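You operate a simulated robot arm through the tools that you are given. There is no shell and no other tool. Be economical: measure what you need, move in short steps, check, and stop when the job is done.

Carry out the task below with a simulated two-armed robot. There is one attempt and no reset: what you move stays moved.

TASK
Pick up the white rod with one hand, pass it to the other hand and put it on the shelf under the sink bench.

Only the result counts: the job must be done as asked and must still hold three seconds after the hand-in. Knocking over, shifting, dropping, spilling or breaking anything else fails it.

THE ROBOT
Two 6-joint arms with two-finger parallel grippers on one trunk, on a base that drives. Base frame: it is fixed to the floor where the robot stands at the start and does not move with it; the origin is under the middle of the robot, x ahead of it, y to its left, z up; the surface under the hand at the start is at about z = 850. Lengths are in mm, angles in degrees, forces in N, time in s.
The left shoulder is at the start at [-89, 177, 806], the right one opposite. With the tool pointing down near the work surface each hand reaches from about 100 to 700 mm from the robot's upright axis, wherever it stands, measured 20 degrees to its own side. Places, roughly: shelf under the sink bench [700, 600, 200]; white rod (5x5x28 cm) [500, -200, 900]. Payload 1.57 kg a hand.
The TCP of each hand is the grasp point between the finger pads, 30 mm short of the fingertips. In the tool frame z runs along the fingers and y along their closing line. Largest opening 80 mm; finger width 17, thickness 12; the body of the gripper, 40 by 82 mm, starts 80 mm behind the TCP.
Orientation is that of the tool frame in the base frame, as [roll, pitch, yaw] about the fixed x, y, z axes, in that order (R = Rz(yaw) Ry(pitch) Rx(roll)). With the fingers straight down and closing along the base's y, the tool's x points along the base's -x, its y along +y and its z along -z.

THE INTERFACE
- The arms move only by the tool arm_command. It takes "left_moves", "right_moves" or both (then of equal length, played together; a hand with none holds still); each is a list that holds one entry, the list of rows, each a list of 7 numbers: the shift along the tool's x, y, z in units of 300 mm (1.0 is 300 mm), then the turn, a rotation vector about the tool's x, y, z in units of 120 degrees (1.0 is 120 degrees), then the opening, from 0 (shut) to 1 (fully open). In form: [[[tx, ty, tz, wx, wy, wz, fingers], ...]]. A call has 1 to 10 rows; each row is the pose to reach, as a shift and turn from the pose commanded when the call began, along the tool's axes at that moment. A call with a number of a shift or a turn outside -1 to 1 is refused whole. Each row takes 0.2 s and may step no farther than 50 mm and 8.6 degrees from the row before; otherwise, or with a gripper value out of range, the whole call is refused. Where a pose cannot be reached the arm comes as near as it can. A force on the tool above 40 N (or 10 N above the force at the start of the call, whichever is more), or a blocked arm, ends the call early, and 0.2 s more pass. The fingers move at their own pace (about 72 mm/s each) and stop on an object; they squeeze with about 26 N. The grip force told is the motor's: it shows also when the fingers shut on nothing. Time passes only in rows, and 0.2 s behind the last, so rows that repeat a pose let the fingers close. The reply holds the time, the measured pose of the TCP, the force on the tool along the base axes, the opening and the grip force, in the units named above and with some noise, with the torque about the TCP (base axes, N m) and any sound that the robot's microphone picked up, and new pictures: "show" is both (left out), scene, wrist or none (wrist: the cameras of the hands that moved).
- Cameras (640 x 400 px; columns grow to the right, rows downward): "scene" is now at [41.3, 9.7, 1532.6]; the picture's right is [0.12, -0.99, 0.00], its down [-0.70, -0.09, -0.71] and it looks along [0.71, 0.09, -0.70] (base axes); focal length 288 px, centre (320, 200). "left" rides on the left gripper at [72, 7, -122] in its tool frame; the picture's right is [-0.09, 1.00, 0.00], its down [-0.84, -0.08, -0.54] and it looks along [-0.54, -0.05, 0.84] (tool axes); focal length 238 px, centre (320, 200). "right" rides on the right gripper at [72, -7, -122] in its tool frame; the picture's right is [0.09, 1.00, 0.00], its down [-0.84, 0.08, -0.54] and it looks along [-0.54, 0.05, 0.84] (tool axes); focal length 238 px, centre (320, 200). There is no depth. A picture from a camera that has moved, and an enlarged one, comes with that camera's place and axes in the base frame and with its lens.
- move_column(by): slides the trunk up (or, below 0, down) by that many mm; the arms and the scene camera ride with it, the base frame stays. It gives what a move gives, with no picture.
- drive_base(legs): drives the robot by 1 to 6 legs, each [ahead, left, turn to the left] in mm, mm and degrees, along the robot's own axes; the way and the turn of a leg run together, so that a leg with both is an arc; at most 1500 mm and 180 degrees a leg. The arms and the cameras ride along, it lands a little off, and it stops where it bumps. It gives what a move gives, and a new picture of the scene camera.
- aim_head(pan, tilt): turns the head with the scene camera to pan (to the left, within 143 degrees either way) and tilt (down, from -29 to 69), counted from straight ahead of the robot. It gives what a move gives, and a new picture of the scene camera.
- close_up(camera, box): a new picture of the part [left, top, right, bottom] of that camera's present view, enlarged. It takes no simulated time.
- job_done(): hands the job in; it is judged then, once.

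Work in short steps. Places have to be worked out from the pictures, the camera data and where the tool is seen: move nearer, look again, correct. Check each grasp and each placing, and mend what went wrong. You have 120 turns and 260 pictures in all, those below and enlarged ones among them. Open the grippers and draw the arms clear of the work before you hand the job in, unless the task says otherwise; then end with one line.

The tools are called as name(argument=value, ...) on one line, values as JSON. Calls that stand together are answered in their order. arm_command: Moves the arms, as the interface text tells. Its arguments: {"type":"object","properties":{"left_moves":{"type":"array","items":{"type":"array","items":{"type":"array","items":{"type":"number"}}}},"right_moves":{"type":"array","items":{"type":"array","items":{"type":"array","items":{"type":"number"}}}},"show":{"type":"string","enum":["both","scene","wrist","none"]}},"required":[]} The other tools are called the same way: move_column (by) slides the trunk up or down; drive_base (legs) drives the base; aim_head (pan, tilt) turns the head that bears the scene camera; close_up (camera, box) takes an enlarged picture of a part of a camera's view; job_done () hands the job in.

At the start:

```text
time: 0.0
left_tool_pos: [460.4, 258.1, 1199.0]
left_tool_rot: [-179.9, 0.0, 180.0]
left_ft_force: [0.3, 0.1, 0.1]
left_torque: [-0.01, 0.01, -0.01]
left_finger_gap: 79.9
left_grip_force: 0.1
right_tool_pos: [433.0, -188.7, 1136.8]
right_tool_rot: [179.9, -0.1, 180.0]
right_ft_force: [-0.8, -1.0, 0.4]
right_torque: [0.0, -0.03, -0.02]
right_finger_gap: 79.9
right_grip_force: 0.1
trunk travel left (down, up): [-250.0, 78.0]
robot x, y, heading: [1.6, 0.3, -0.2]
head pan, tilt: [7.0, 44.5]
```

scene: 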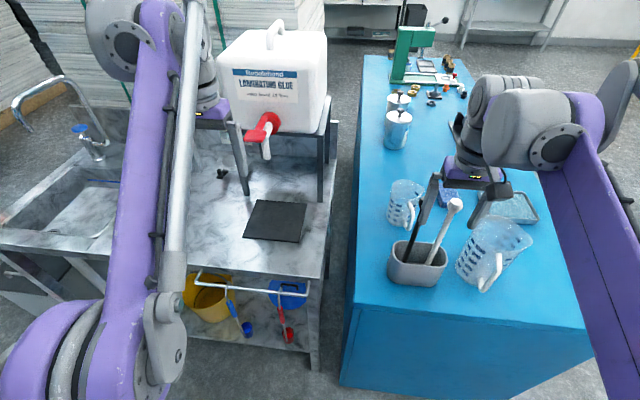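
right: 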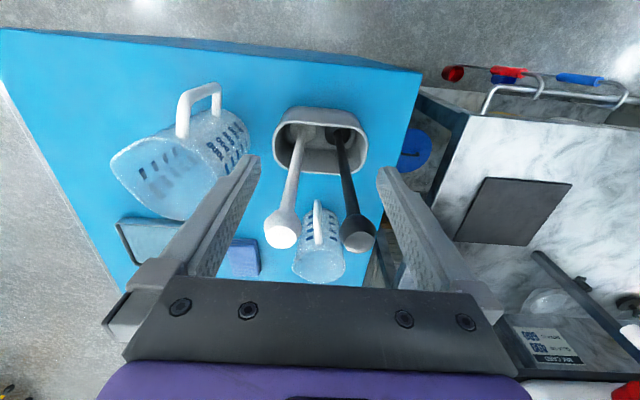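
left: 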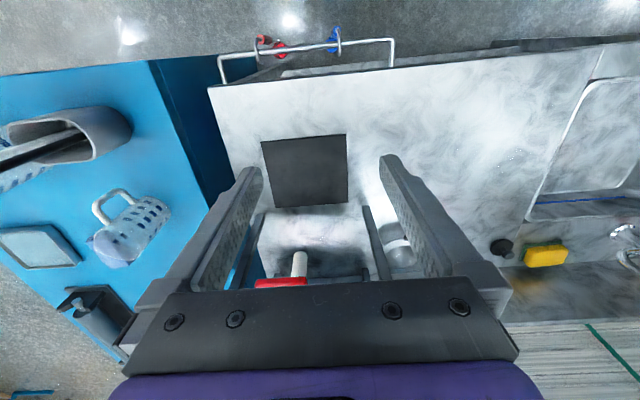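

The white rod (a pestle shape) stands in a grey cup beside a black one; I estimate its knob near [494,-216,1105]. I look closer at the cup and the shelf.

close_up(camera="scene", box=[360, 160, 560, 300])

close_up(camera="right", box=[220, 80, 420, 290])

close_up(camera="scene", box=[160, 180, 360, 380])

```text
2.86 times, centred on (460, 230) of scene
camera zoom: at [41.3, 9.7, 1532.6], right [0.12, -0.99, 0.0], down [-0.7, -0.09, -0.71], along [0.71, 0.09, -0.7], focal length 823 px, centre (-80, 114)
```

zoom: 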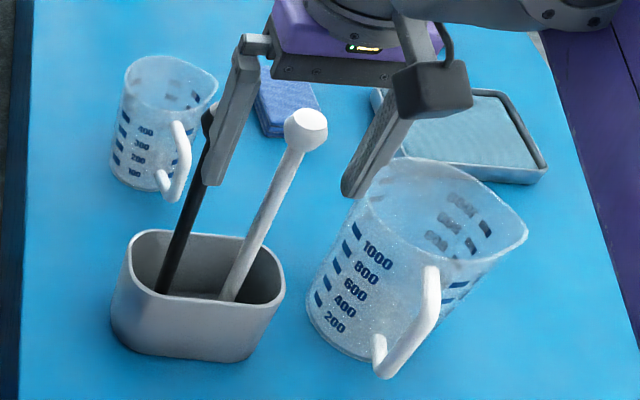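

```text
1.90 times, centred on (320, 185) of right
camera zoom: at [361.2, -194.7, 1259.1], right [-0.09, 1.0, 0.0], down [0.84, 0.08, 0.54], along [0.54, 0.05, -0.84], focal length 454 px, centre (320, 229)
```

zoom: 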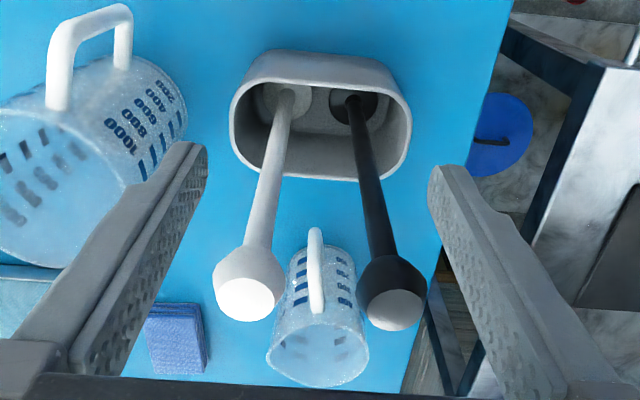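

```text
2.00 times, centred on (260, 280) of scene
camera zoom: at [41.3, 9.7, 1532.6], right [0.12, -0.99, 0.0], down [-0.7, -0.09, -0.71], along [0.71, 0.09, -0.7], focal length 576 px, centre (440, 40)
```

zoom: 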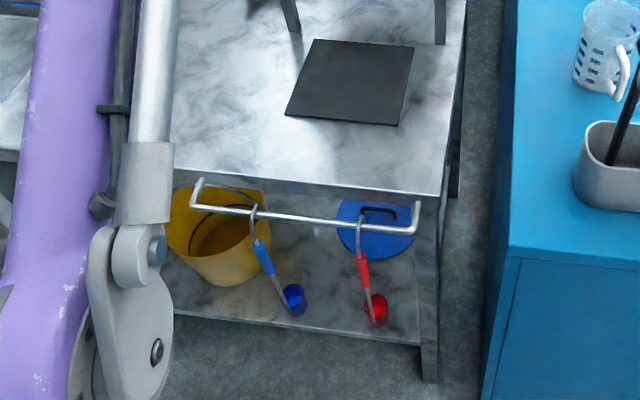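

Foot sits in the cup, shaft is nearly vertical, knob about 32 mm wide at [492,-215,1104], with the black rod 60 mm to the left. I raise the right hand, move above the knob, and start turning it so the fingers close along x (away from the black rod).

arm_command(right_moves=[[[0, 0, -0.15, 0, 0, 0, 1], [0, 0, -0.25, 0, 0, -0.07, 1], [-0.05, -0.02, -0.25, 0, 0, -0.14, 1], [-0.1, -0.04, -0.25, 0, 0, -0.21, 1], [-0.15, -0.06, -0.25, 0, 0, -0.28, 1], [-0.197, -0.087, -0.25, 0, 0, -0.35, 1], [-0.197, -0.087, -0.25, 0, 0, -0.42, 1], [-0.197, -0.087, -0.25, 0, 0, -0.49, 1], [-0.197, -0.087, -0.25, 0, 0, -0.56, 1], [-0.197, -0.087, -0.25, 0, 0, -0.63, 1]]], show="wrist")

```text
time: 2.2
left_tool_pos: [459.6, 258.2, 1199.2]
left_tool_rot: [180.0, -0.1, -180.0]
left_ft_force: [0.4, -0.5, 0.8]
left_torque: [0.02, -0.02, 0.0]
left_finger_gap: 79.8
left_grip_force: 0.0
right_tool_pos: [487.7, -213.2, 1207.4]
right_tool_rot: [180.0, 0.0, -104.3]
right_ft_force: [-0.5, -0.3, -0.4]
right_torque: [0.01, -0.02, -0.01]
right_finger_gap: 79.9
right_grip_force: 0.2
right hand out of reach, approached as far as the arm can: row 6, 7, 8, 9, 10
trunk travel left (down, up): [-250.0, 78.0]
robot x, y, heading: [0.3, -3.8, -0.0]
head pan, tilt: [7.0, 44.5]
camera right: at [476.4, -284.8, 1330.4], right [-0.99, 0.16, 0.0], down [0.13, 0.83, 0.54], along [0.08, 0.54, -0.84], focal length 238 px, centre (320, 200)
```

right: 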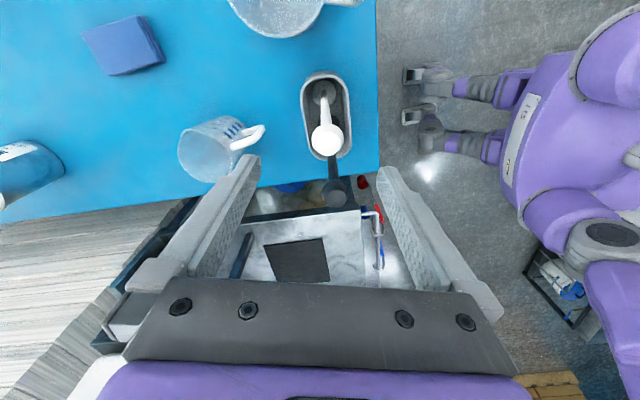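

Hand is just above the rod, which I now place at about [484,-211] and nearly vertical. I lower until fingertips are just above the knob and look again.

arm_command(right_moves=[[[0, 0, 0.1, 0, 0, 0, 1], [0, 0, 0.2, 0, 0, 0, 1], [0, 0, 0.2, 0, 0, 0, 1]]])

```text
time: 3.0
left_tool_pos: [460.7, 257.7, 1199.4]
left_tool_rot: [-180.0, 0.0, -180.0]
left_ft_force: [-0.1, -0.2, 0.2]
left_torque: [0.01, -0.03, 0.01]
left_finger_gap: 80.0
left_grip_force: 0.1
right_tool_pos: [487.6, -212.0, 1147.1]
right_tool_rot: [180.0, 0.0, -104.3]
right_ft_force: [0.3, 0.6, -0.2]
right_torque: [0.02, -0.02, 0.02]
right_finger_gap: 79.8
right_grip_force: 0.0
trunk travel left (down, up): [-250.0, 78.0]
robot x, y, heading: [-0.9, 1.3, 0.2]
head pan, tilt: [7.0, 44.5]
camera scene: at [41.0, 9.8, 1532.6], right [0.12, -0.99, 0.0], down [-0.7, -0.09, -0.71], along [0.71, 0.09, -0.7], focal length 288 px, centre (320, 200)
camera right: at [476.8, -284.2, 1270.1], right [-0.99, 0.16, 0.0], down [0.13, 0.83, 0.54], along [0.09, 0.54, -0.84], focal length 238 px, centre (320, 200)
```

scene: 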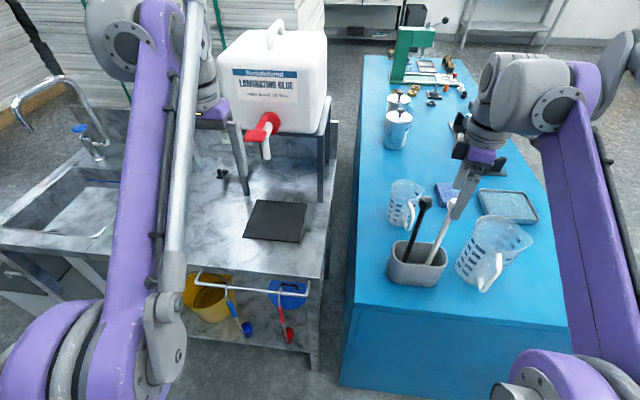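
right: 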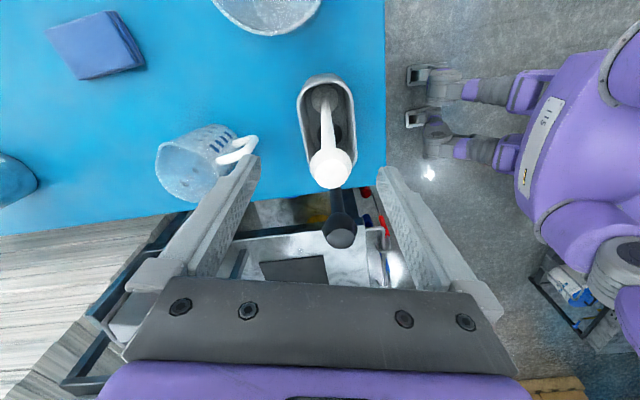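

The triangulated knob centre is [481,-208,1107]. I correct by (-6,+4) mm and descend 85 mm around it.

arm_command(right_moves=[[[-0.008, 0.023, 0.0, 0, 0, 0, 1], [-0.008, 0.023, 0.1, 0, 0, 0, 1], [-0.008, 0.023, 0.2, 0, 0, 0, 1], [-0.008, 0.023, 0.283, 0, 0, 0, 1]]])

```text
time: 4.0
left_tool_pos: [459.5, 257.8, 1199.0]
left_tool_rot: [180.0, 0.0, -179.9]
left_ft_force: [-0.1, 0.1, -0.4]
left_torque: [0.01, 0.01, 0.01]
left_finger_gap: 80.0
left_grip_force: 0.0
right_tool_pos: [480.6, -209.3, 1062.5]
right_tool_rot: [179.9, -0.1, -104.4]
right_ft_force: [0.3, 0.2, -0.3]
right_torque: [-0.01, 0.03, -0.02]
right_finger_gap: 80.1
right_grip_force: 0.1
trunk travel left (down, up): [-250.0, 78.0]
robot x, y, heading: [-2.0, 1.0, -0.1]
head pan, tilt: [7.0, 44.5]
camera scene: at [41.4, 9.7, 1532.6], right [0.12, -0.99, 0.0], down [-0.7, -0.09, -0.71], along [0.71, 0.09, -0.7], focal length 288 px, centre (320, 200)
camera right: at [470.1, -280.6, 1184.7], right [-0.99, 0.16, 0.0], down [0.13, 0.83, 0.54], along [0.09, 0.54, -0.84], focal length 238 px, centre (320, 200)
```

scene: 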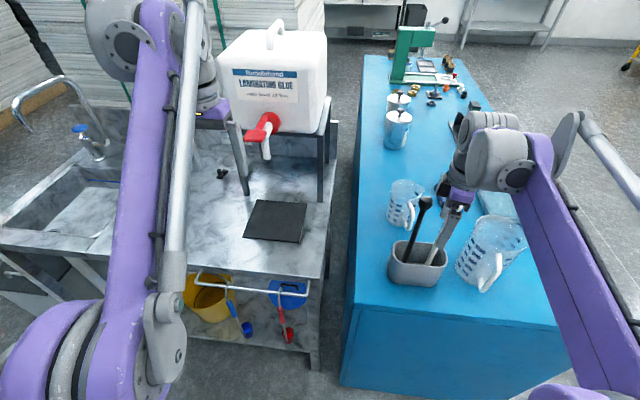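
right: 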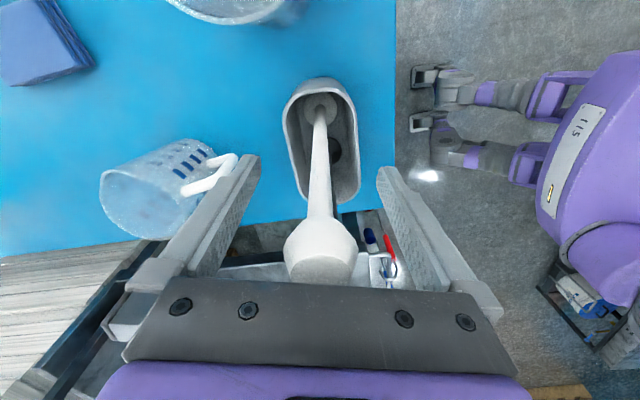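

The knob is between the fingers and the shaft is centred. I close the fingers.

arm_command(right_moves=[[[0, 0, 0, 0, 0, 0, 0], [0, 0, 0, 0, 0, 0, 0], [0, 0, 0, 0, 0, 0, 0], [0, 0, 0, 0, 0, 0, 0]]], show="wrist")

```text
time: 5.0
left_tool_pos: [460.1, 258.0, 1198.0]
left_tool_rot: [-180.0, 0.0, 180.0]
left_ft_force: [0.0, -0.4, -0.4]
left_torque: [-0.01, 0.0, -0.02]
left_finger_gap: 79.9
left_grip_force: 0.0
right_tool_pos: [481.2, -209.0, 1061.0]
right_tool_rot: [180.0, 0.0, -104.4]
right_ft_force: [-0.2, -0.9, 0.7]
right_torque: [0.02, -0.02, -0.01]
right_finger_gap: 28.5
right_grip_force: 26.0
trunk travel left (down, up): [-250.0, 78.0]
robot x, y, heading: [1.1, -2.6, -0.1]
head pan, tilt: [7.0, 44.5]
camera right: at [470.2, -280.6, 1185.0], right [-0.99, 0.16, 0.0], down [0.13, 0.83, 0.54], along [0.09, 0.54, -0.84], focal length 238 px, centre (320, 200)
```

right: 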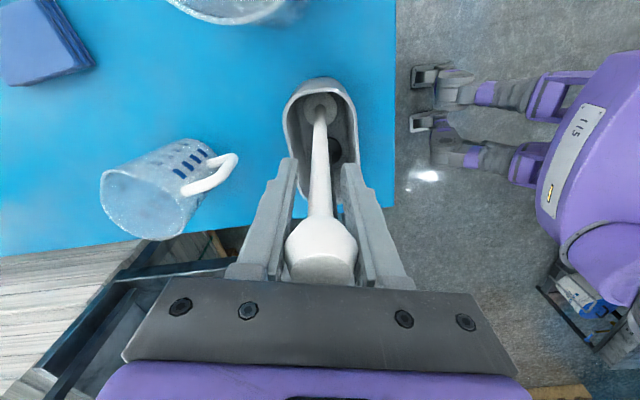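

Grip holds with a 28.5 mm gap. I lift straight up 100 mm in steps and check.

arm_command(right_moves=[[[0, 0, -0.05, 0, 0, 0, 0], [0, 0, -0.1, 0, 0, 0, 0], [0, 0, -0.17, 0, 0, 0, 0], [0, 0, -0.25, 0, 0, 0, 0], [0, 0, -0.33, 0, 0, 0, 0], [0, 0, -0.4, 0, 0, 0, 0]]])

```text
time: 6.4
left_tool_pos: [459.5, 257.3, 1198.9]
left_tool_rot: [180.0, 0.1, -180.0]
left_ft_force: [-0.5, 0.4, -0.1]
left_torque: [0.03, 0.01, 0.0]
left_finger_gap: 79.7
left_grip_force: 0.0
right_tool_pos: [482.6, -209.8, 1182.8]
right_tool_rot: [180.0, 0.0, -104.3]
right_ft_force: [0.7, -0.6, -0.7]
right_torque: [-0.01, -0.04, 0.01]
right_finger_gap: 28.7
right_grip_force: 25.5
trunk travel left (down, up): [-250.0, 78.0]
robot x, y, heading: [-0.6, 2.8, -0.0]
head pan, tilt: [7.0, 44.5]
camera scene: at [41.6, 9.7, 1532.6], right [0.12, -0.99, 0.0], down [-0.7, -0.09, -0.71], along [0.71, 0.09, -0.7], focal length 288 px, centre (320, 200)
camera right: at [471.5, -280.7, 1305.5], right [-0.99, 0.16, 0.0], down [0.13, 0.83, 0.54], along [0.09, 0.54, -0.84], focal length 238 px, centre (320, 200)
```

scene: 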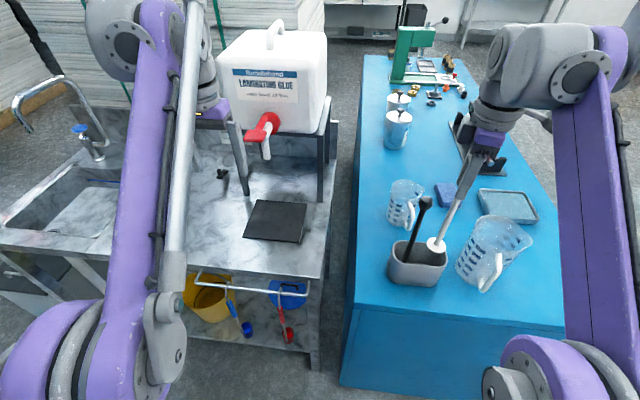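
right: 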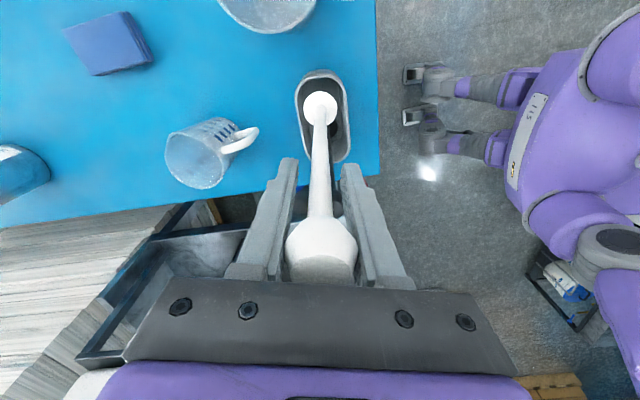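

The rod rises cleanly with its foot near the rim. I raise the column 70 mm to clear the cup.

move_column(by=70)

close_up(camera="scene", box=[340, 100, 560, 300])

```text
time: 7.5
left_tool_pos: [459.7, 257.8, 1269.7]
left_tool_rot: [-180.0, -0.1, -179.9]
left_ft_force: [-0.5, 0.2, 0.9]
left_torque: [-0.02, 0.02, 0.0]
left_finger_gap: 79.8
left_grip_force: 0.1
right_tool_pos: [480.9, -209.8, 1251.1]
right_tool_rot: [-179.9, 0.0, -104.5]
right_ft_force: [0.2, 0.1, -1.3]
right_torque: [0.0, 0.0, 0.01]
right_finger_gap: 28.8
right_grip_force: 26.1
trunk travel left (down, up): [-320.0, 8.0]
robot x, y, heading: [-0.9, -2.9, 0.1]
head pan, tilt: [7.0, 44.5]
```

```text
2.00 times, centred on (450, 200) of scene
camera zoom: at [38.4, 9.7, 1608.0], right [0.12, -0.99, 0.0], down [-0.7, -0.09, -0.71], along [0.71, 0.09, -0.7], focal length 576 px, centre (60, 200)
```

zoom: 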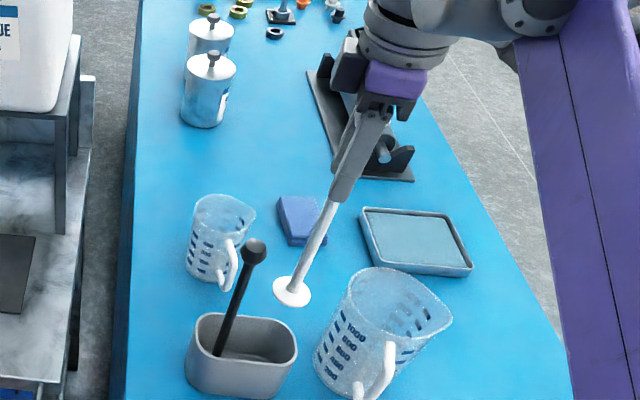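

The rod is free of the cup with its foot near z 1040. I back the base away 450 mm so the hand-over happens in free space.

drive_base(legs=[[-450, 0, 0]])

```text
time: 10.2
left_tool_pos: [9.2, 258.6, 1269.3]
left_tool_rot: [180.0, -0.1, -179.8]
left_ft_force: [0.1, -0.1, 0.0]
left_torque: [-0.02, 0.03, -0.04]
left_finger_gap: 80.2
left_grip_force: 0.1
right_tool_pos: [31.5, -209.8, 1253.1]
right_tool_rot: [-180.0, -0.1, -104.3]
right_ft_force: [0.3, 0.5, -0.8]
right_torque: [0.0, -0.01, -0.02]
right_finger_gap: 28.9
right_grip_force: 25.7
trunk travel left (down, up): [-320.0, 8.0]
robot x, y, heading: [-451.6, 0.0, 0.2]
head pan, tilt: [7.0, 44.5]
camera scene: at [-412.0, 9.4, 1608.2], right [0.12, -0.99, 0.0], down [-0.7, -0.09, -0.71], along [0.71, 0.09, -0.7], focal length 288 px, centre (320, 200)
```

scene: 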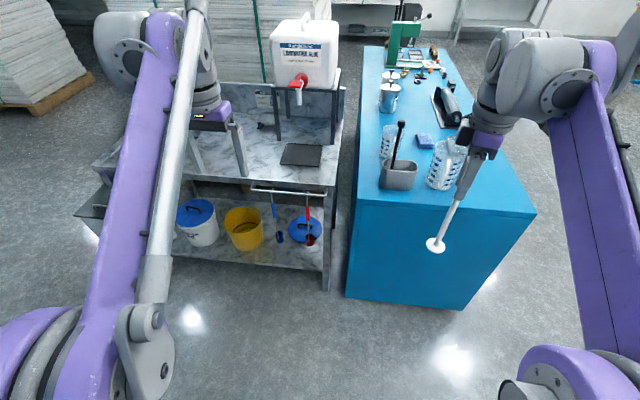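

Nice clear view. I now turn the left hand to point forward (fingers horizontal, closing along y) while drawing it back and down to hand-over height.

arm_command(left_moves=[[[0.05, -0.02, 0.04, 0, -0.07, 0, 1], [0.1, -0.04, 0.08, 0, -0.14, 0, 1], [0.16, -0.06, 0.12, 0, -0.21, 0, 1], [0.21, -0.08, 0.16, 0, -0.28, 0, 1], [0.26, -0.1, 0.2, 0, -0.35, 0, 1], [0.32, -0.12, 0.24, 0, -0.42, 0, 1], [0.37, -0.14, 0.28, 0, -0.49, 0, 1], [0.42, -0.16, 0.32, 0, -0.56, 0, 1], [0.48, -0.18, 0.36, 0, -0.63, 0, 1], [0.53, -0.2, 0.4, 0, -0.7, 0, 1]]])

```text
time: 12.4
left_tool_pos: [-117.3, 208.4, 1134.8]
left_tool_rot: [179.5, 84.1, 179.6]
left_ft_force: [-0.2, -0.1, -0.1]
left_torque: [0.04, 0.07, -0.01]
left_finger_gap: 79.8
left_grip_force: 0.1
left hand out of reach, approached as far as the arm can: row 9, 10
right_tool_pos: [30.1, -209.2, 1253.1]
right_tool_rot: [-179.9, 0.0, -104.3]
right_ft_force: [-0.7, -0.2, -0.9]
right_torque: [0.01, -0.02, 0.03]
right_finger_gap: 28.8
right_grip_force: 25.9
trunk travel left (down, up): [-320.0, 8.0]
robot x, y, heading: [-452.1, -0.2, -0.1]
head pan, tilt: [7.0, 44.5]
camera scene: at [-413.2, 9.5, 1608.1], right [0.12, -0.99, 0.0], down [-0.69, -0.09, -0.71], along [0.71, 0.09, -0.7], focal length 288 px, centre (320, 200)
camera left: at [-246.4, 216.2, 1076.3], right [0.01, 1.0, 0.09], down [-0.45, -0.08, 0.89], along [0.89, -0.05, 0.45], focal length 238 px, centre (320, 200)
```

scene: 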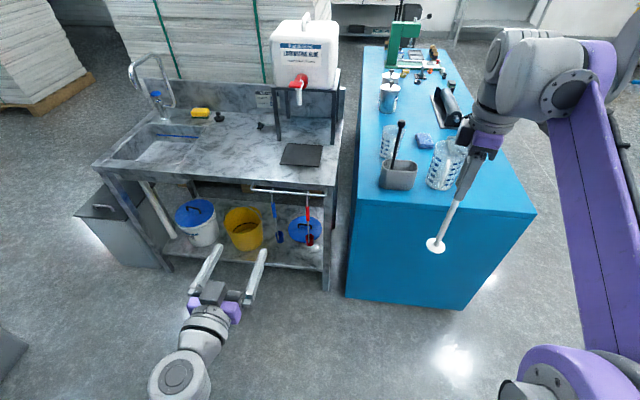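
left: 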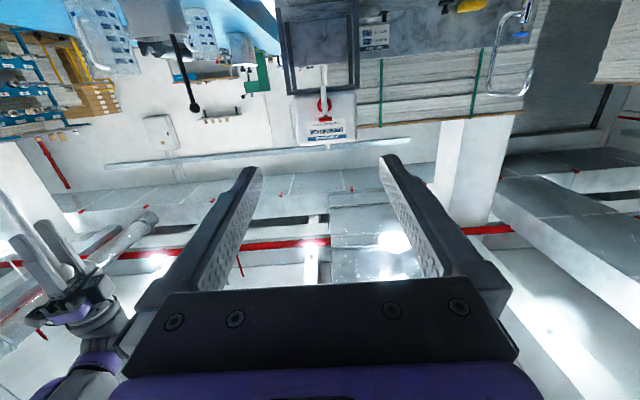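

The left hand points forward at about 84°. I bring the rod to the robot's centre line with the right hand, and level the left hand and shift it inward, still behind the rod.

arm_command(left_moves=[[[0, -0.06, 0, 0, -0.025, 0, 1], [0, -0.12, 0, 0, -0.05, 0, 1], [0, -0.18, 0, 0, -0.05, 0, 1], [0, -0.24, 0, 0, -0.05, 0, 1], [0, -0.3, 0, 0, -0.05, 0, 1], [0, -0.36, 0, 0, -0.05, 0, 1]]], right_moves=[[[-0.107, 0.051, 0, 0, 0, 0, 0], [-0.215, 0.103, 0, 0, 0, 0, 0], [-0.322, 0.155, 0, 0, 0, 0, 0], [-0.43, 0.206, 0, 0, 0, 0, 0], [-0.537, 0.258, 0, 0, 0, 0, 0], [-0.644, 0.309, 0, 0, 0, 0, 0]]])

```text
time: 13.8
left_tool_pos: [-115.4, 101.2, 1136.1]
left_tool_rot: [-77.3, 89.9, -77.2]
left_ft_force: [-0.4, 0.1, -0.3]
left_torque: [0.0, -0.02, -0.01]
left_finger_gap: 80.2
left_grip_force: 0.0
left hand out of reach, approached as far as the arm can: row 2, 3
right_tool_pos: [-10.8, 3.0, 1251.9]
right_tool_rot: [-180.0, -0.1, -104.3]
right_ft_force: [0.3, -0.2, -1.0]
right_torque: [-0.02, -0.01, 0.05]
right_finger_gap: 29.0
right_grip_force: 26.1
trunk travel left (down, up): [-320.0, 8.0]
robot x, y, heading: [-449.4, -0.5, 0.2]
head pan, tilt: [7.0, 44.5]
camera scene: at [-412.0, 10.7, 1608.1], right [0.12, -0.99, 0.0], down [-0.7, -0.09, -0.71], along [0.71, 0.09, -0.7], focal length 288 px, centre (320, 200)
camera right: at [-21.0, -69.1, 1375.3], right [-0.99, 0.16, 0.0], down [0.13, 0.83, 0.54], along [0.09, 0.53, -0.84], focal length 238 px, centre (320, 200)
camera left: at [-238.1, 107.9, 1063.6], right [0.0, 1.0, 0.09], down [-0.54, -0.08, 0.84], along [0.84, -0.05, 0.54], focal length 238 px, centre (320, 200)
```

scene: 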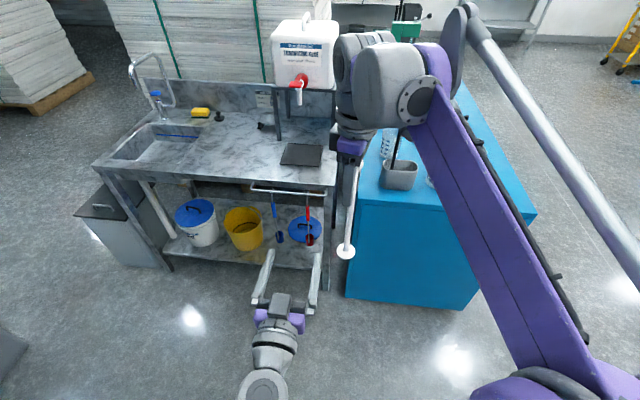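
right: 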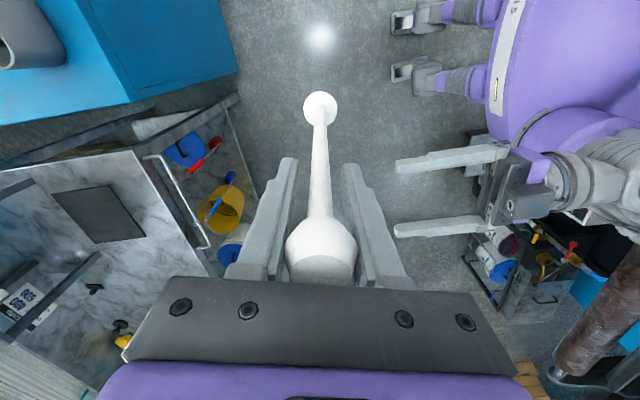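
left: 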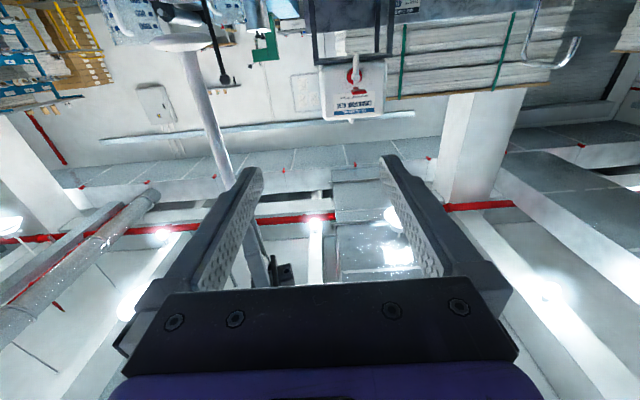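

Rod is vertical at about [-10,0]; left TCP is at [-115,101,1136]. I slide the left hand to y=0, then forward around the shaft.

arm_command(left_moves=[[[0, -0.11, 0, 0, 0, 0, 1], [0, -0.22, 0, 0, 0, 0, 1], [0, -0.335, 0, 0, 0, 0, 1], [0, -0.335, 0.1, 0, 0, 0, 1], [0, -0.335, 0.2, 0, 0, 0, 1]]])

```text
time: 15.0
left_tool_pos: [-56.7, -2.0, 1136.7]
left_tool_rot: [97.4, 89.9, 97.5]
left_ft_force: [-0.8, 0.4, 0.3]
left_torque: [-0.02, -0.02, 0.0]
left_finger_gap: 80.1
left_grip_force: 0.1
right_tool_pos: [-9.9, 0.4, 1252.6]
right_tool_rot: [179.9, 0.0, -104.2]
right_ft_force: [-0.1, -0.4, -1.3]
right_torque: [0.02, 0.03, 0.01]
right_finger_gap: 28.8
right_grip_force: 25.5
trunk travel left (down, up): [-320.0, 8.0]
robot x, y, heading: [-449.5, -1.7, 0.2]
head pan, tilt: [7.0, 44.5]
camera scene: at [-411.6, 8.8, 1608.1], right [0.12, -0.99, 0.0], down [-0.7, -0.09, -0.71], along [0.71, 0.09, -0.7], focal length 288 px, centre (320, 200)
camera left: at [-178.0, 6.3, 1064.5], right [0.0, 1.0, 0.09], down [-0.54, -0.08, 0.84], along [0.84, -0.05, 0.54], focal length 238 px, centre (320, 200)
```

scene: 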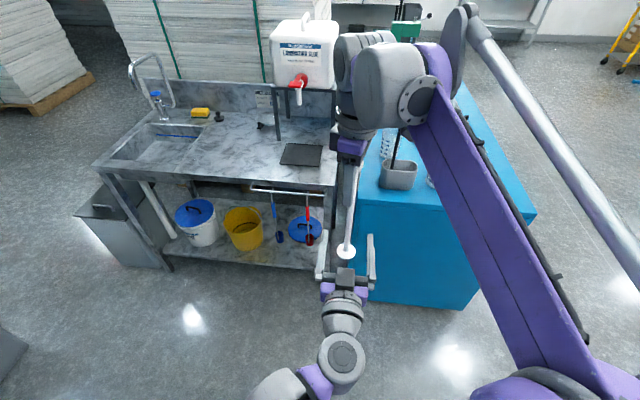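
left: 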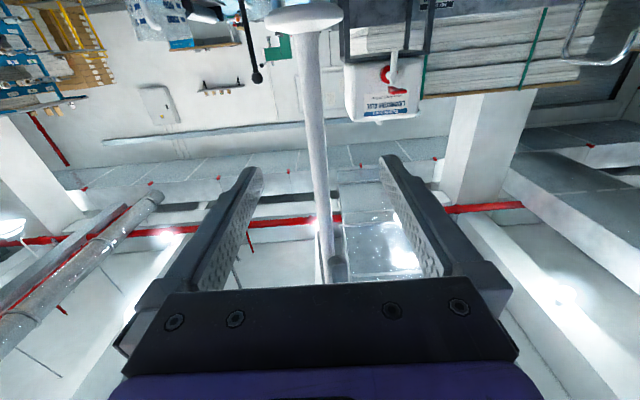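

The rod is centred between the left fingers; foot around z 1050. I raise the left hand 40 mm (so its camera will clear the shelf later) and go forward the last 46 mm.

arm_command(left_moves=[[[-0.07, 0.005, 0, 0, 0, 0, 1], [-0.133, 0.005, 0.03, 0, 0, 0, 1], [-0.133, 0.005, 0.1, 0, 0, 0, 1], [-0.133, 0.005, 0.155, 0, 0, 0, 1]]])

```text
time: 16.0
left_tool_pos: [-8.0, 0.4, 1176.1]
left_tool_rot: [-138.9, 90.0, -138.8]
left_ft_force: [-0.2, -1.3, -0.4]
left_torque: [-0.01, -0.02, 0.04]
left_finger_gap: 80.1
left_grip_force: 0.1
right_tool_pos: [-10.4, 0.3, 1252.1]
right_tool_rot: [-180.0, 0.1, -104.3]
right_ft_force: [0.2, -0.6, -1.5]
right_torque: [0.01, 0.02, 0.0]
right_finger_gap: 28.8
right_grip_force: 25.8
trunk travel left (down, up): [-320.0, 8.0]
robot x, y, heading: [-451.0, -0.8, 0.1]
head pan, tilt: [7.0, 44.5]
camera scene: at [-412.2, 9.4, 1608.1], right [0.12, -0.99, 0.0], down [-0.7, -0.09, -0.71], along [0.71, 0.09, -0.7], focal length 288 px, centre (320, 200)
camera left: at [-131.6, 8.1, 1104.3], right [0.0, 1.0, 0.09], down [-0.54, -0.08, 0.84], along [0.84, -0.05, 0.54], focal length 238 px, centre (320, 200)
```

scene: 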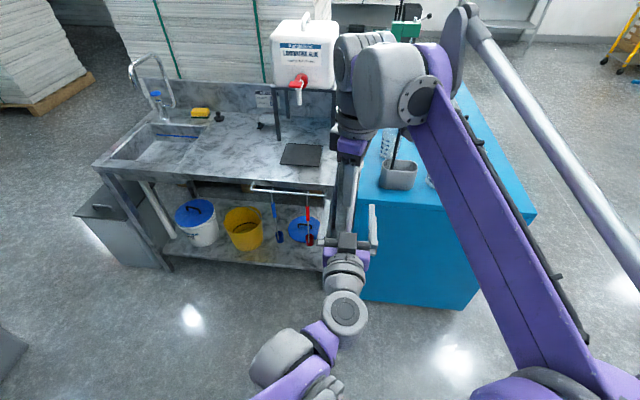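
left: 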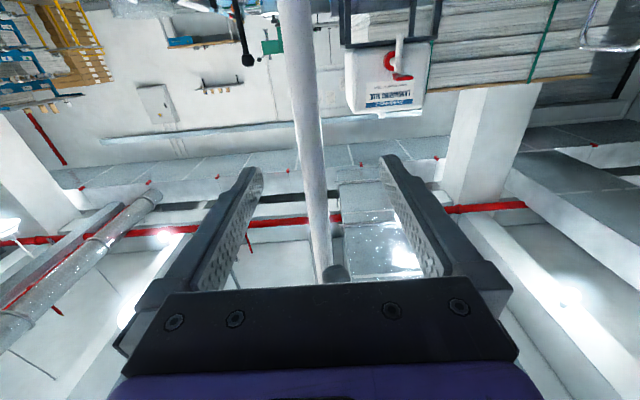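

Shaft is between the left fingers; I close the left hand on it while the right holds.

arm_command(left_moves=[[[0, 0, 0, 0, 0, 0, 0], [0, 0, 0, 0, 0, 0, 0], [0, 0, 0, 0, 0, 0, 0], [0, 0, 0, 0, 0, 0, 0], [0, 0, 0, 0, 0, 0, 0]]], show="wrist")

```text
time: 17.2
left_tool_pos: [-10.9, 0.3, 1176.7]
left_tool_rot: [-91.9, 90.0, -91.8]
left_ft_force: [-0.7, -8.7, -0.6]
left_torque: [0.38, 0.14, -0.03]
left_finger_gap: 12.5
left_grip_force: 25.9
right_tool_pos: [-12.7, 0.9, 1252.7]
right_tool_rot: [-180.0, 0.1, -104.4]
right_ft_force: [-0.7, 8.0, 1.7]
right_torque: [0.25, -0.14, 0.03]
right_finger_gap: 28.7
right_grip_force: 25.9
trunk travel left (down, up): [-320.0, 8.0]
robot x, y, heading: [-452.6, -1.1, -0.2]
head pan, tilt: [7.0, 44.5]
camera left: at [-132.1, 8.1, 1104.4], right [0.0, 1.0, 0.09], down [-0.54, -0.08, 0.84], along [0.84, -0.05, 0.54], focal length 238 px, centre (320, 200)
```

left: 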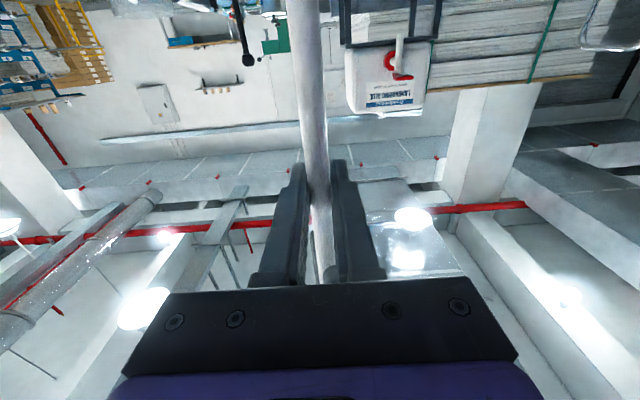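

The left grips the shaft (12.5 mm gap, 26 N). I open the right hand and raise it clear.

arm_command(right_moves=[[[0, 0, 0, 0, 0, 0, 1], [0, 0, 0, 0, 0, 0, 1], [0, 0, 0, 0, 0, 0, 1], [0, 0, -0.05, 0, 0, 0, 1], [0, 0, -0.13, 0, 0, 0, 1], [0, 0, -0.25, 0, 0, 0, 1], [0, 0, -0.38, 0, 0, 0, 1]]])

```text
time: 18.8
left_tool_pos: [-10.8, 0.9, 1177.5]
left_tool_rot: [11.6, 90.0, 11.5]
left_ft_force: [-0.9, -0.4, 0.5]
left_torque: [0.0, 0.0, 0.0]
left_finger_gap: 12.2
left_grip_force: 25.2
right_tool_pos: [-20.5, -2.6, 1345.4]
right_tool_rot: [180.0, 0.0, -104.3]
right_ft_force: [-0.1, 0.1, 0.6]
right_torque: [0.01, 0.0, -0.02]
right_finger_gap: 80.0
right_grip_force: 0.1
right hand out of reach, approached as far as the arm can: row 7
trunk travel left (down, up): [-320.0, 8.0]
robot x, y, heading: [-454.6, 2.6, 0.1]
head pan, tilt: [7.0, 44.5]
camera scene: at [-413.2, 9.2, 1608.1], right [0.12, -0.99, 0.0], down [-0.7, -0.09, -0.71], along [0.71, 0.09, -0.7], focal length 288 px, centre (320, 200)
camera right: at [-31.2, -74.2, 1467.9], right [-0.99, 0.16, 0.0], down [0.13, 0.83, 0.54], along [0.09, 0.54, -0.84], focal length 238 px, centre (320, 200)
```

scene: 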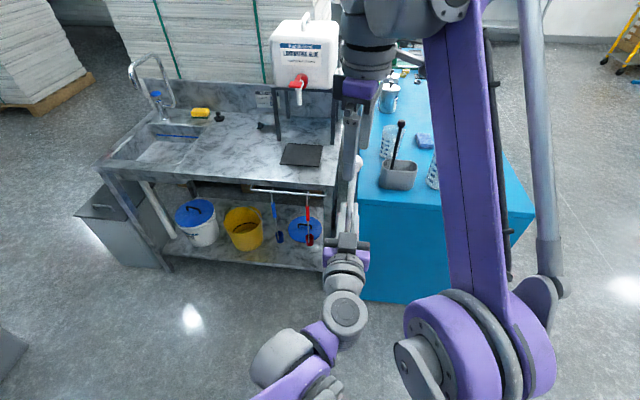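
right: 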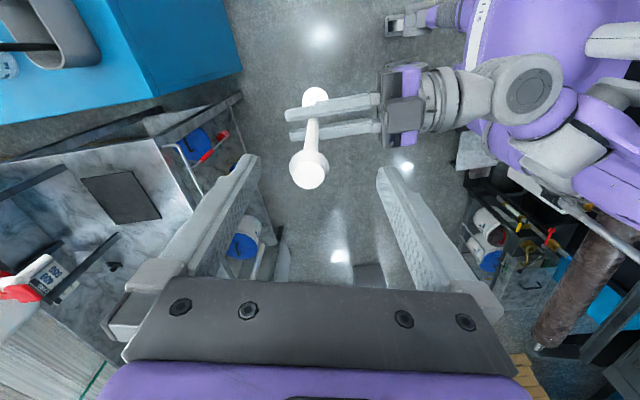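

The left alone holds the rod. I slide the right hand out sideways away from the knob, and look closely at the shelf.

arm_command(right_moves=[[[0.14, 0, 0, 0, 0, 0, 1], [0.28, 0, 0, 0, 0, 0, 1], [0.42, 0, 0, 0, 0, 0, 1], [0.56, 0, 0, 0, 0, 0, 1], [0.7, 0, 0, 0, 0, 0, 1], [0.84, 0, 0, 0, 0, 0, 1], [0.98, 0, 0, 0, 0, 0, 1]]], show="scene")

close_up(camera="scene", box=[150, 160, 350, 300])

```text
time: 20.4
left_tool_pos: [-10.9, -1.3, 1176.2]
left_tool_rot: [74.5, 89.9, 74.4]
left_ft_force: [-0.3, -0.1, -0.3]
left_torque: [-0.02, -0.03, 0.02]
left_finger_gap: 12.3
left_grip_force: 25.8
right_tool_pos: [-92.9, -288.7, 1346.2]
right_tool_rot: [-180.0, 0.0, -104.4]
right_ft_force: [0.5, 0.6, -0.3]
right_torque: [0.0, -0.01, 0.0]
right_finger_gap: 80.1
right_grip_force: 0.1
trunk travel left (down, up): [-320.0, 8.0]
robot x, y, heading: [-453.7, 1.0, 0.2]
head pan, tilt: [7.0, 44.5]
camera scene: at [-412.8, 8.4, 1608.1], right [0.12, -0.99, 0.0], down [-0.7, -0.09, -0.71], along [0.71, 0.09, -0.7], focal length 288 px, centre (320, 200)
```

scene: 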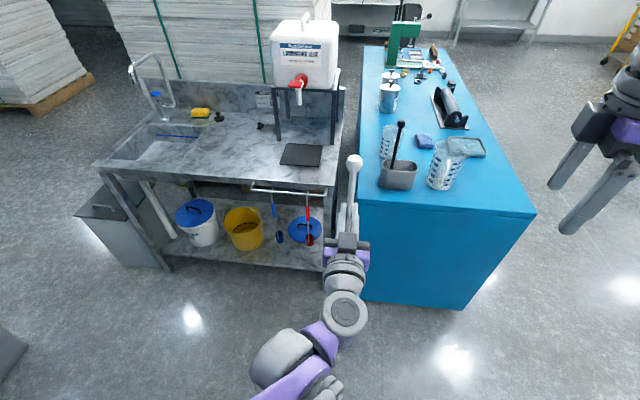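

```text
2.86 times, centred on (250, 230) of scene
camera zoom: at [-412.8, 8.4, 1608.1], right [0.12, -0.99, 0.0], down [-0.7, -0.09, -0.71], along [0.71, 0.09, -0.7], focal length 823 px, centre (520, 114)
```

zoom: 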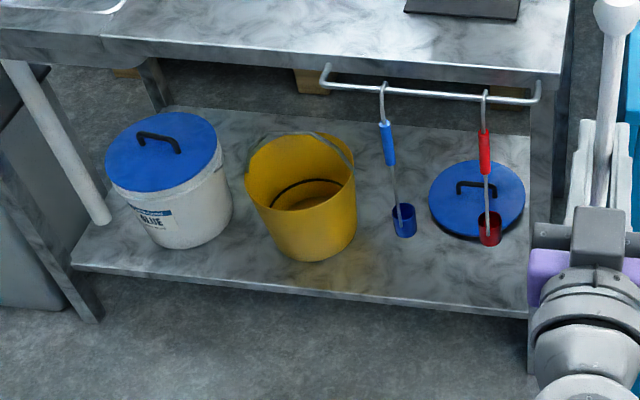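

Shelf front edge is at x≈460, z≈200; bucket occupies y>475, lid y<360, ladles hang at y≈163 and 311 down to z≈465. I'll set the rod upright near [530,405,200], so I drive 228 mm left here, then lower the trunk fully.

drive_base(legs=[[0, 228, 0]])

move_column(by=-318)

aim_head(pan=10, tilt=45)

```text
time: 23.0
left_tool_pos: [-11.8, 227.3, 1175.8]
left_tool_rot: [-76.6, 90.0, -76.5]
left_ft_force: [0.7, -0.2, -0.6]
left_torque: [-0.02, -0.01, 0.02]
left_finger_gap: 12.2
left_grip_force: 25.9
right_tool_pos: [-93.1, -60.5, 1346.4]
right_tool_rot: [-179.9, 0.0, -104.3]
right_ft_force: [0.5, -0.7, -0.3]
right_torque: [0.0, -0.02, 0.0]
right_finger_gap: 80.2
right_grip_force: 0.0
trunk travel left (down, up): [-320.0, 8.0]
robot x, y, heading: [-453.0, 226.3, -0.0]
head pan, tilt: [7.0, 44.5]
camera scene: at [-413.0, 236.8, 1608.1], right [0.12, -0.99, 0.0], down [-0.7, -0.09, -0.71], along [0.71, 0.09, -0.7], focal length 288 px, centre (320, 200)
```

scene: 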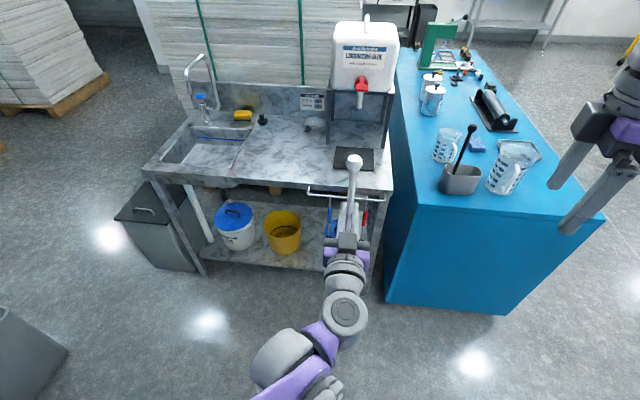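

```text
time: 26.2
left_tool_pos: [-10.1, 228.9, 858.1]
left_tool_rot: [95.0, 89.9, 94.9]
left_ft_force: [-0.4, 0.2, -0.5]
left_torque: [0.0, 0.02, 0.02]
left_finger_gap: 12.2
left_grip_force: 26.3
right_tool_pos: [-92.6, -59.6, 1028.5]
right_tool_rot: [-180.0, -0.1, -104.2]
right_ft_force: [-0.2, 0.5, -0.3]
right_torque: [-0.01, 0.03, 0.01]
right_finger_gap: 80.3
right_grip_force: 0.0
trunk travel left (down, up): [-2.0, 326.0]
robot x, y, heading: [-448.9, 227.4, -0.0]
head pan, tilt: [7.0, 44.5]
```

```text
time: 26.8
left_tool_pos: [-11.0, 228.6, 859.0]
left_tool_rot: [-84.2, 90.0, -84.1]
left_ft_force: [-0.1, 0.1, 0.7]
left_torque: [-0.02, -0.03, -0.01]
left_finger_gap: 12.0
left_grip_force: 25.9
right_tool_pos: [-92.9, -59.0, 1027.1]
right_tool_rot: [179.9, 0.0, -104.3]
right_ft_force: [-1.0, 0.0, 0.5]
right_torque: [-0.01, -0.06, -0.02]
right_finger_gap: 80.1
right_grip_force: 0.0
trunk travel left (down, up): [-2.0, 326.0]
robot x, y, heading: [-451.0, 228.5, 0.2]
head pan, tilt: [10.0, 45.0]
camera scene: at [-361.7, 241.2, 1282.3], right [0.18, -0.98, 0.0], down [-0.7, -0.12, -0.71], along [0.7, 0.12, -0.71], focal length 288 px, centre (320, 200)
```

scene: 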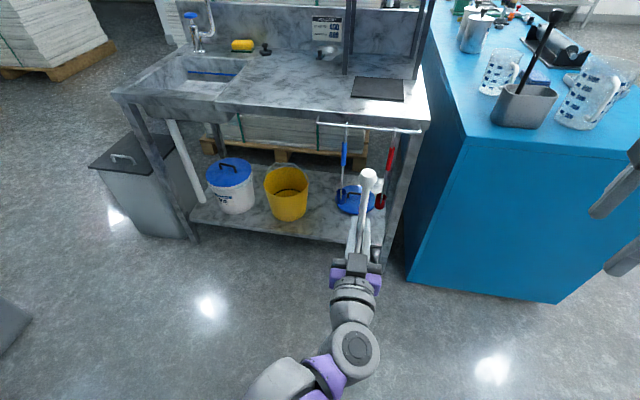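

All clear. I lower the left arm with the rod while moving it into the shoulder plane and a bit forward.

arm_command(left_moves=[[[0.085, 0.059, 0.03, 0, 0, 0, 0], [0.17, 0.118, 0.06, 0, 0, 0, 0], [0.255, 0.177, 0.09, 0, 0, 0, 0], [0.34, 0.236, 0.12, 0, 0, 0, 0], [0.425, 0.295, 0.15, 0, 0, 0, 0], [0.51, 0.354, 0.18, 0, 0, 0, 0], [0.595, 0.413, 0.21, 0, 0, 0, 0], [0.68, 0.472, 0.24, 0, 0, 0, 0], [0.765, 0.531, 0.27, 0, 0, 0, 0], [0.85, 0.59, 0.3, 0, 0, 0, 0]]], show="scene")

```text
time: 29.0
left_tool_pos: [77.6, 406.0, 603.1]
left_tool_rot: [44.7, 90.0, 44.8]
left_ft_force: [0.2, -0.9, -0.2]
left_torque: [0.0, -0.01, 0.0]
left_finger_gap: 12.2
left_grip_force: 26.4
right_tool_pos: [-92.7, -59.3, 1027.4]
right_tool_rot: [180.0, -0.1, -104.3]
right_ft_force: [0.1, 0.8, -0.5]
right_torque: [-0.03, 0.01, -0.02]
right_finger_gap: 79.8
right_grip_force: 0.0
trunk travel left (down, up): [-2.0, 326.0]
robot x, y, heading: [-447.0, 228.0, -0.1]
head pan, tilt: [10.0, 45.0]
camera scene: at [-361.3, 241.5, 1282.2], right [0.18, -0.98, 0.0], down [-0.7, -0.12, -0.71], along [0.7, 0.12, -0.71], focal length 288 px, centre (320, 200)
```

scene: 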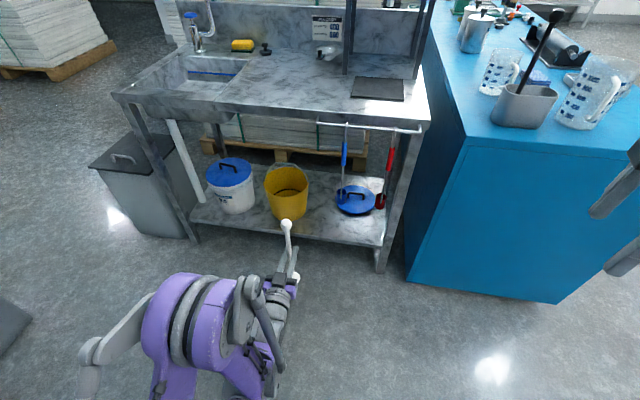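

Good. I continue down to TCP z≈370 and 70 mm further forward, still in free space.

arm_command(left_moves=[[[0.13, 0, 0.04, 0, 0, 0, 0], [0.26, 0, 0.08, 0, 0, 0, 0], [0.39, 0, 0.12, 0, 0, 0, 0], [0.52, 0, 0.16, 0, 0, 0, 0], [0.65, 0, 0.2, 0, 0, 0, 0], [0.777, 0, 0.23, 0, 0, 0, 0]]])

```text
time: 30.4
left_tool_pos: [149.8, 405.4, 368.9]
left_tool_rot: [63.8, 89.9, 63.8]
left_ft_force: [0.2, 0.6, 0.1]
left_torque: [0.03, -0.01, 0.0]
left_finger_gap: 12.2
left_grip_force: 26.4
left hand out of reach, approached as far as the arm can: row 2, 3, 4, 5
right_tool_pos: [-91.6, -59.7, 1027.6]
right_tool_rot: [179.9, 0.1, -104.2]
right_ft_force: [-0.5, -0.5, 0.2]
right_torque: [0.0, 0.01, -0.03]
right_finger_gap: 79.9
right_grip_force: 0.1
trunk travel left (down, up): [-2.0, 326.0]
robot x, y, heading: [-449.5, 225.9, 0.0]
head pan, tilt: [10.0, 45.0]
camera scene: at [-361.4, 241.3, 1282.3], right [0.18, -0.98, 0.0], down [-0.7, -0.12, -0.71], along [0.7, 0.12, -0.71], focal length 288 px, centre (320, 200)
camera left: at [26.9, 413.8, 298.2], right [0.0, 1.0, 0.09], down [-0.54, -0.08, 0.84], along [0.84, -0.05, 0.54], focal length 238 px, centre (320, 200)
```

scene: 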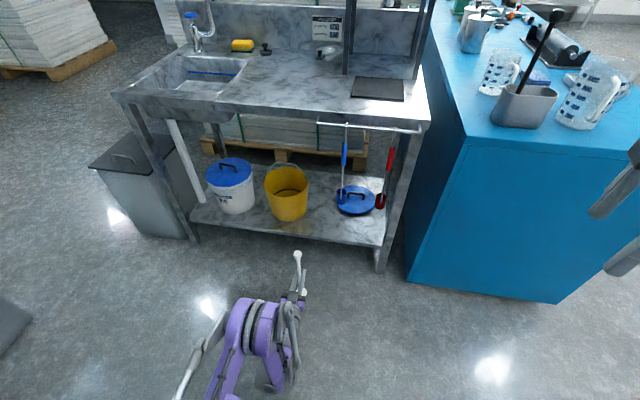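
left: 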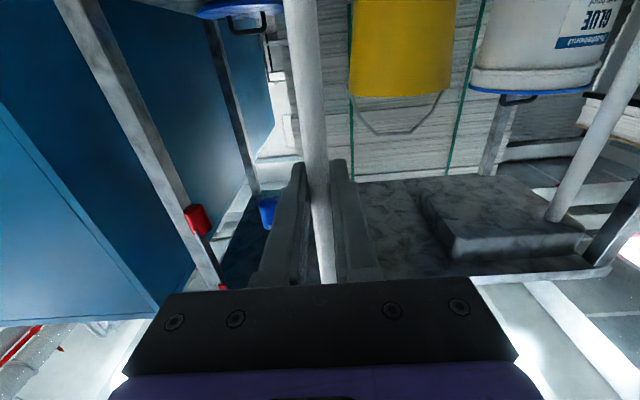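

Good clear path: bucket edge y≈475, ladles end above z≈500. I zoom on the shelf and rod to measure the shelf edge height against the rod's foot.

close_up(camera="scene", box=[240, 150, 420, 300])

```text
2.67 times, centred on (330, 225) of scene
camera zoom: at [-361.4, 241.3, 1282.3], right [0.18, -0.98, 0.0], down [-0.7, -0.12, -0.71], along [0.7, 0.12, -0.71], focal length 768 px, centre (293, 133)
```

zoom: 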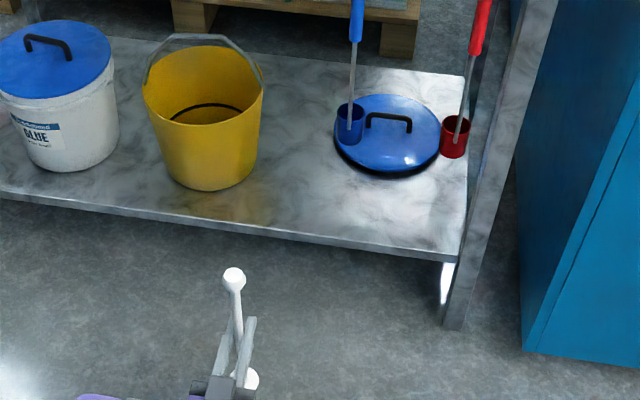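

Shelf height is uncertain (200–236) so I raise the hand 60 mm before entering, then drive forward 300 mm and look.

arm_command(left_moves=[[[-0.1, 0, 0, 0, 0, 0, 0], [-0.2, 0, 0, 0, 0, 0, 0]]], show="none")

drive_base(legs=[[270, 0, 0]])

close_up(camera="scene", box=[200, 150, 440, 380])

close_up(camera="left", box=[0, 0, 640, 400])

```text
time: 31.0
left_tool_pos: [148.8, 405.8, 430.0]
left_tool_rot: [121.1, 89.9, 121.3]
left_ft_force: [-0.7, -0.4, 0.4]
left_torque: [0.02, 0.0, 0.02]
left_finger_gap: 12.2
left_grip_force: 25.8
right_tool_pos: [-92.7, -57.8, 1027.5]
right_tool_rot: [-180.0, 0.0, -104.4]
right_ft_force: [0.0, -0.4, 0.6]
right_torque: [-0.02, 0.0, 0.05]
right_finger_gap: 80.0
right_grip_force: 0.0
trunk travel left (down, up): [-2.0, 326.0]
robot x, y, heading: [-451.0, 223.1, 0.1]
head pan, tilt: [10.0, 45.0]
```

```text
time: 32.9
left_tool_pos: [421.1, 406.2, 429.8]
left_tool_rot: [-160.0, 89.9, -160.0]
left_ft_force: [-0.6, 0.5, -0.1]
left_torque: [0.0, -0.02, 0.0]
left_finger_gap: 12.2
left_grip_force: 26.1
right_tool_pos: [179.1, -59.1, 1028.2]
right_tool_rot: [-180.0, 0.0, -104.3]
right_ft_force: [-0.2, 1.1, 0.4]
right_torque: [0.0, 0.02, 0.02]
right_finger_gap: 80.1
right_grip_force: 0.0
trunk travel left (down, up): [-2.0, 326.0]
robot x, y, heading: [-178.7, 227.4, 0.1]
head pan, tilt: [10.0, 45.0]
camera scene: at [-89.9, 241.8, 1282.2], right [0.18, -0.98, 0.0], down [-0.7, -0.12, -0.71], along [0.7, 0.12, -0.71], focal length 288 px, centre (320, 200)
```

scene: 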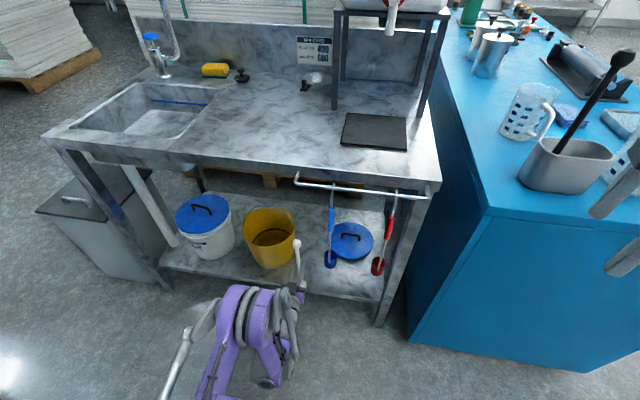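

```text
1.74 times, centred on (320, 265) of scene
camera zoom: at [-89.9, 241.8, 1282.2], right [0.18, -0.98, 0.0], down [-0.7, -0.12, -0.71], along [0.7, 0.12, -0.71], focal length 501 px, centre (320, 87)
```

zoom: 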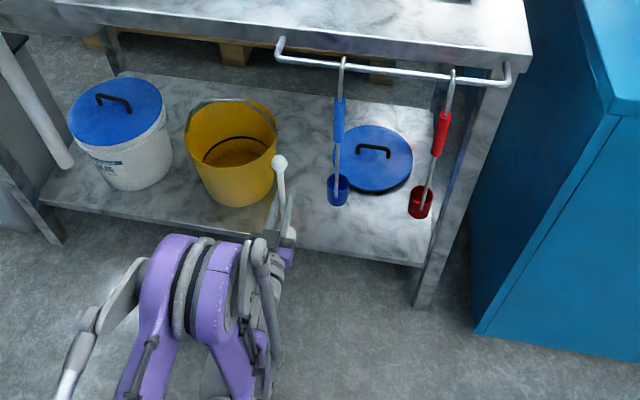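

```text
1.00 times, centred on (320, 200) of left (not enlarged: the box is as wide or as high as the picture)
camera zoom: at [297.8, 414.1, 357.9], right [0.0, 1.0, 0.09], down [-0.54, -0.08, 0.84], along [0.84, -0.05, 0.54], focal length 238 px, centre (320, 200)
```

zoom: 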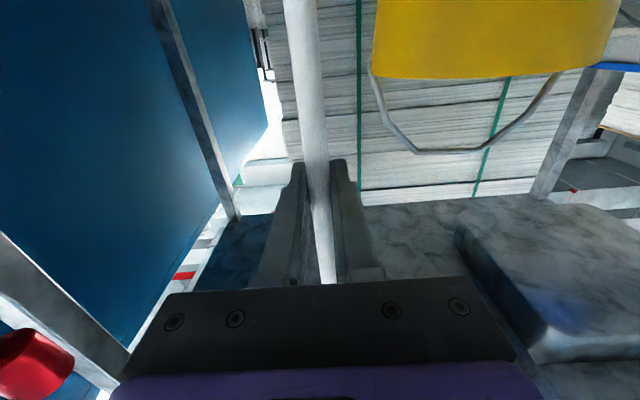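

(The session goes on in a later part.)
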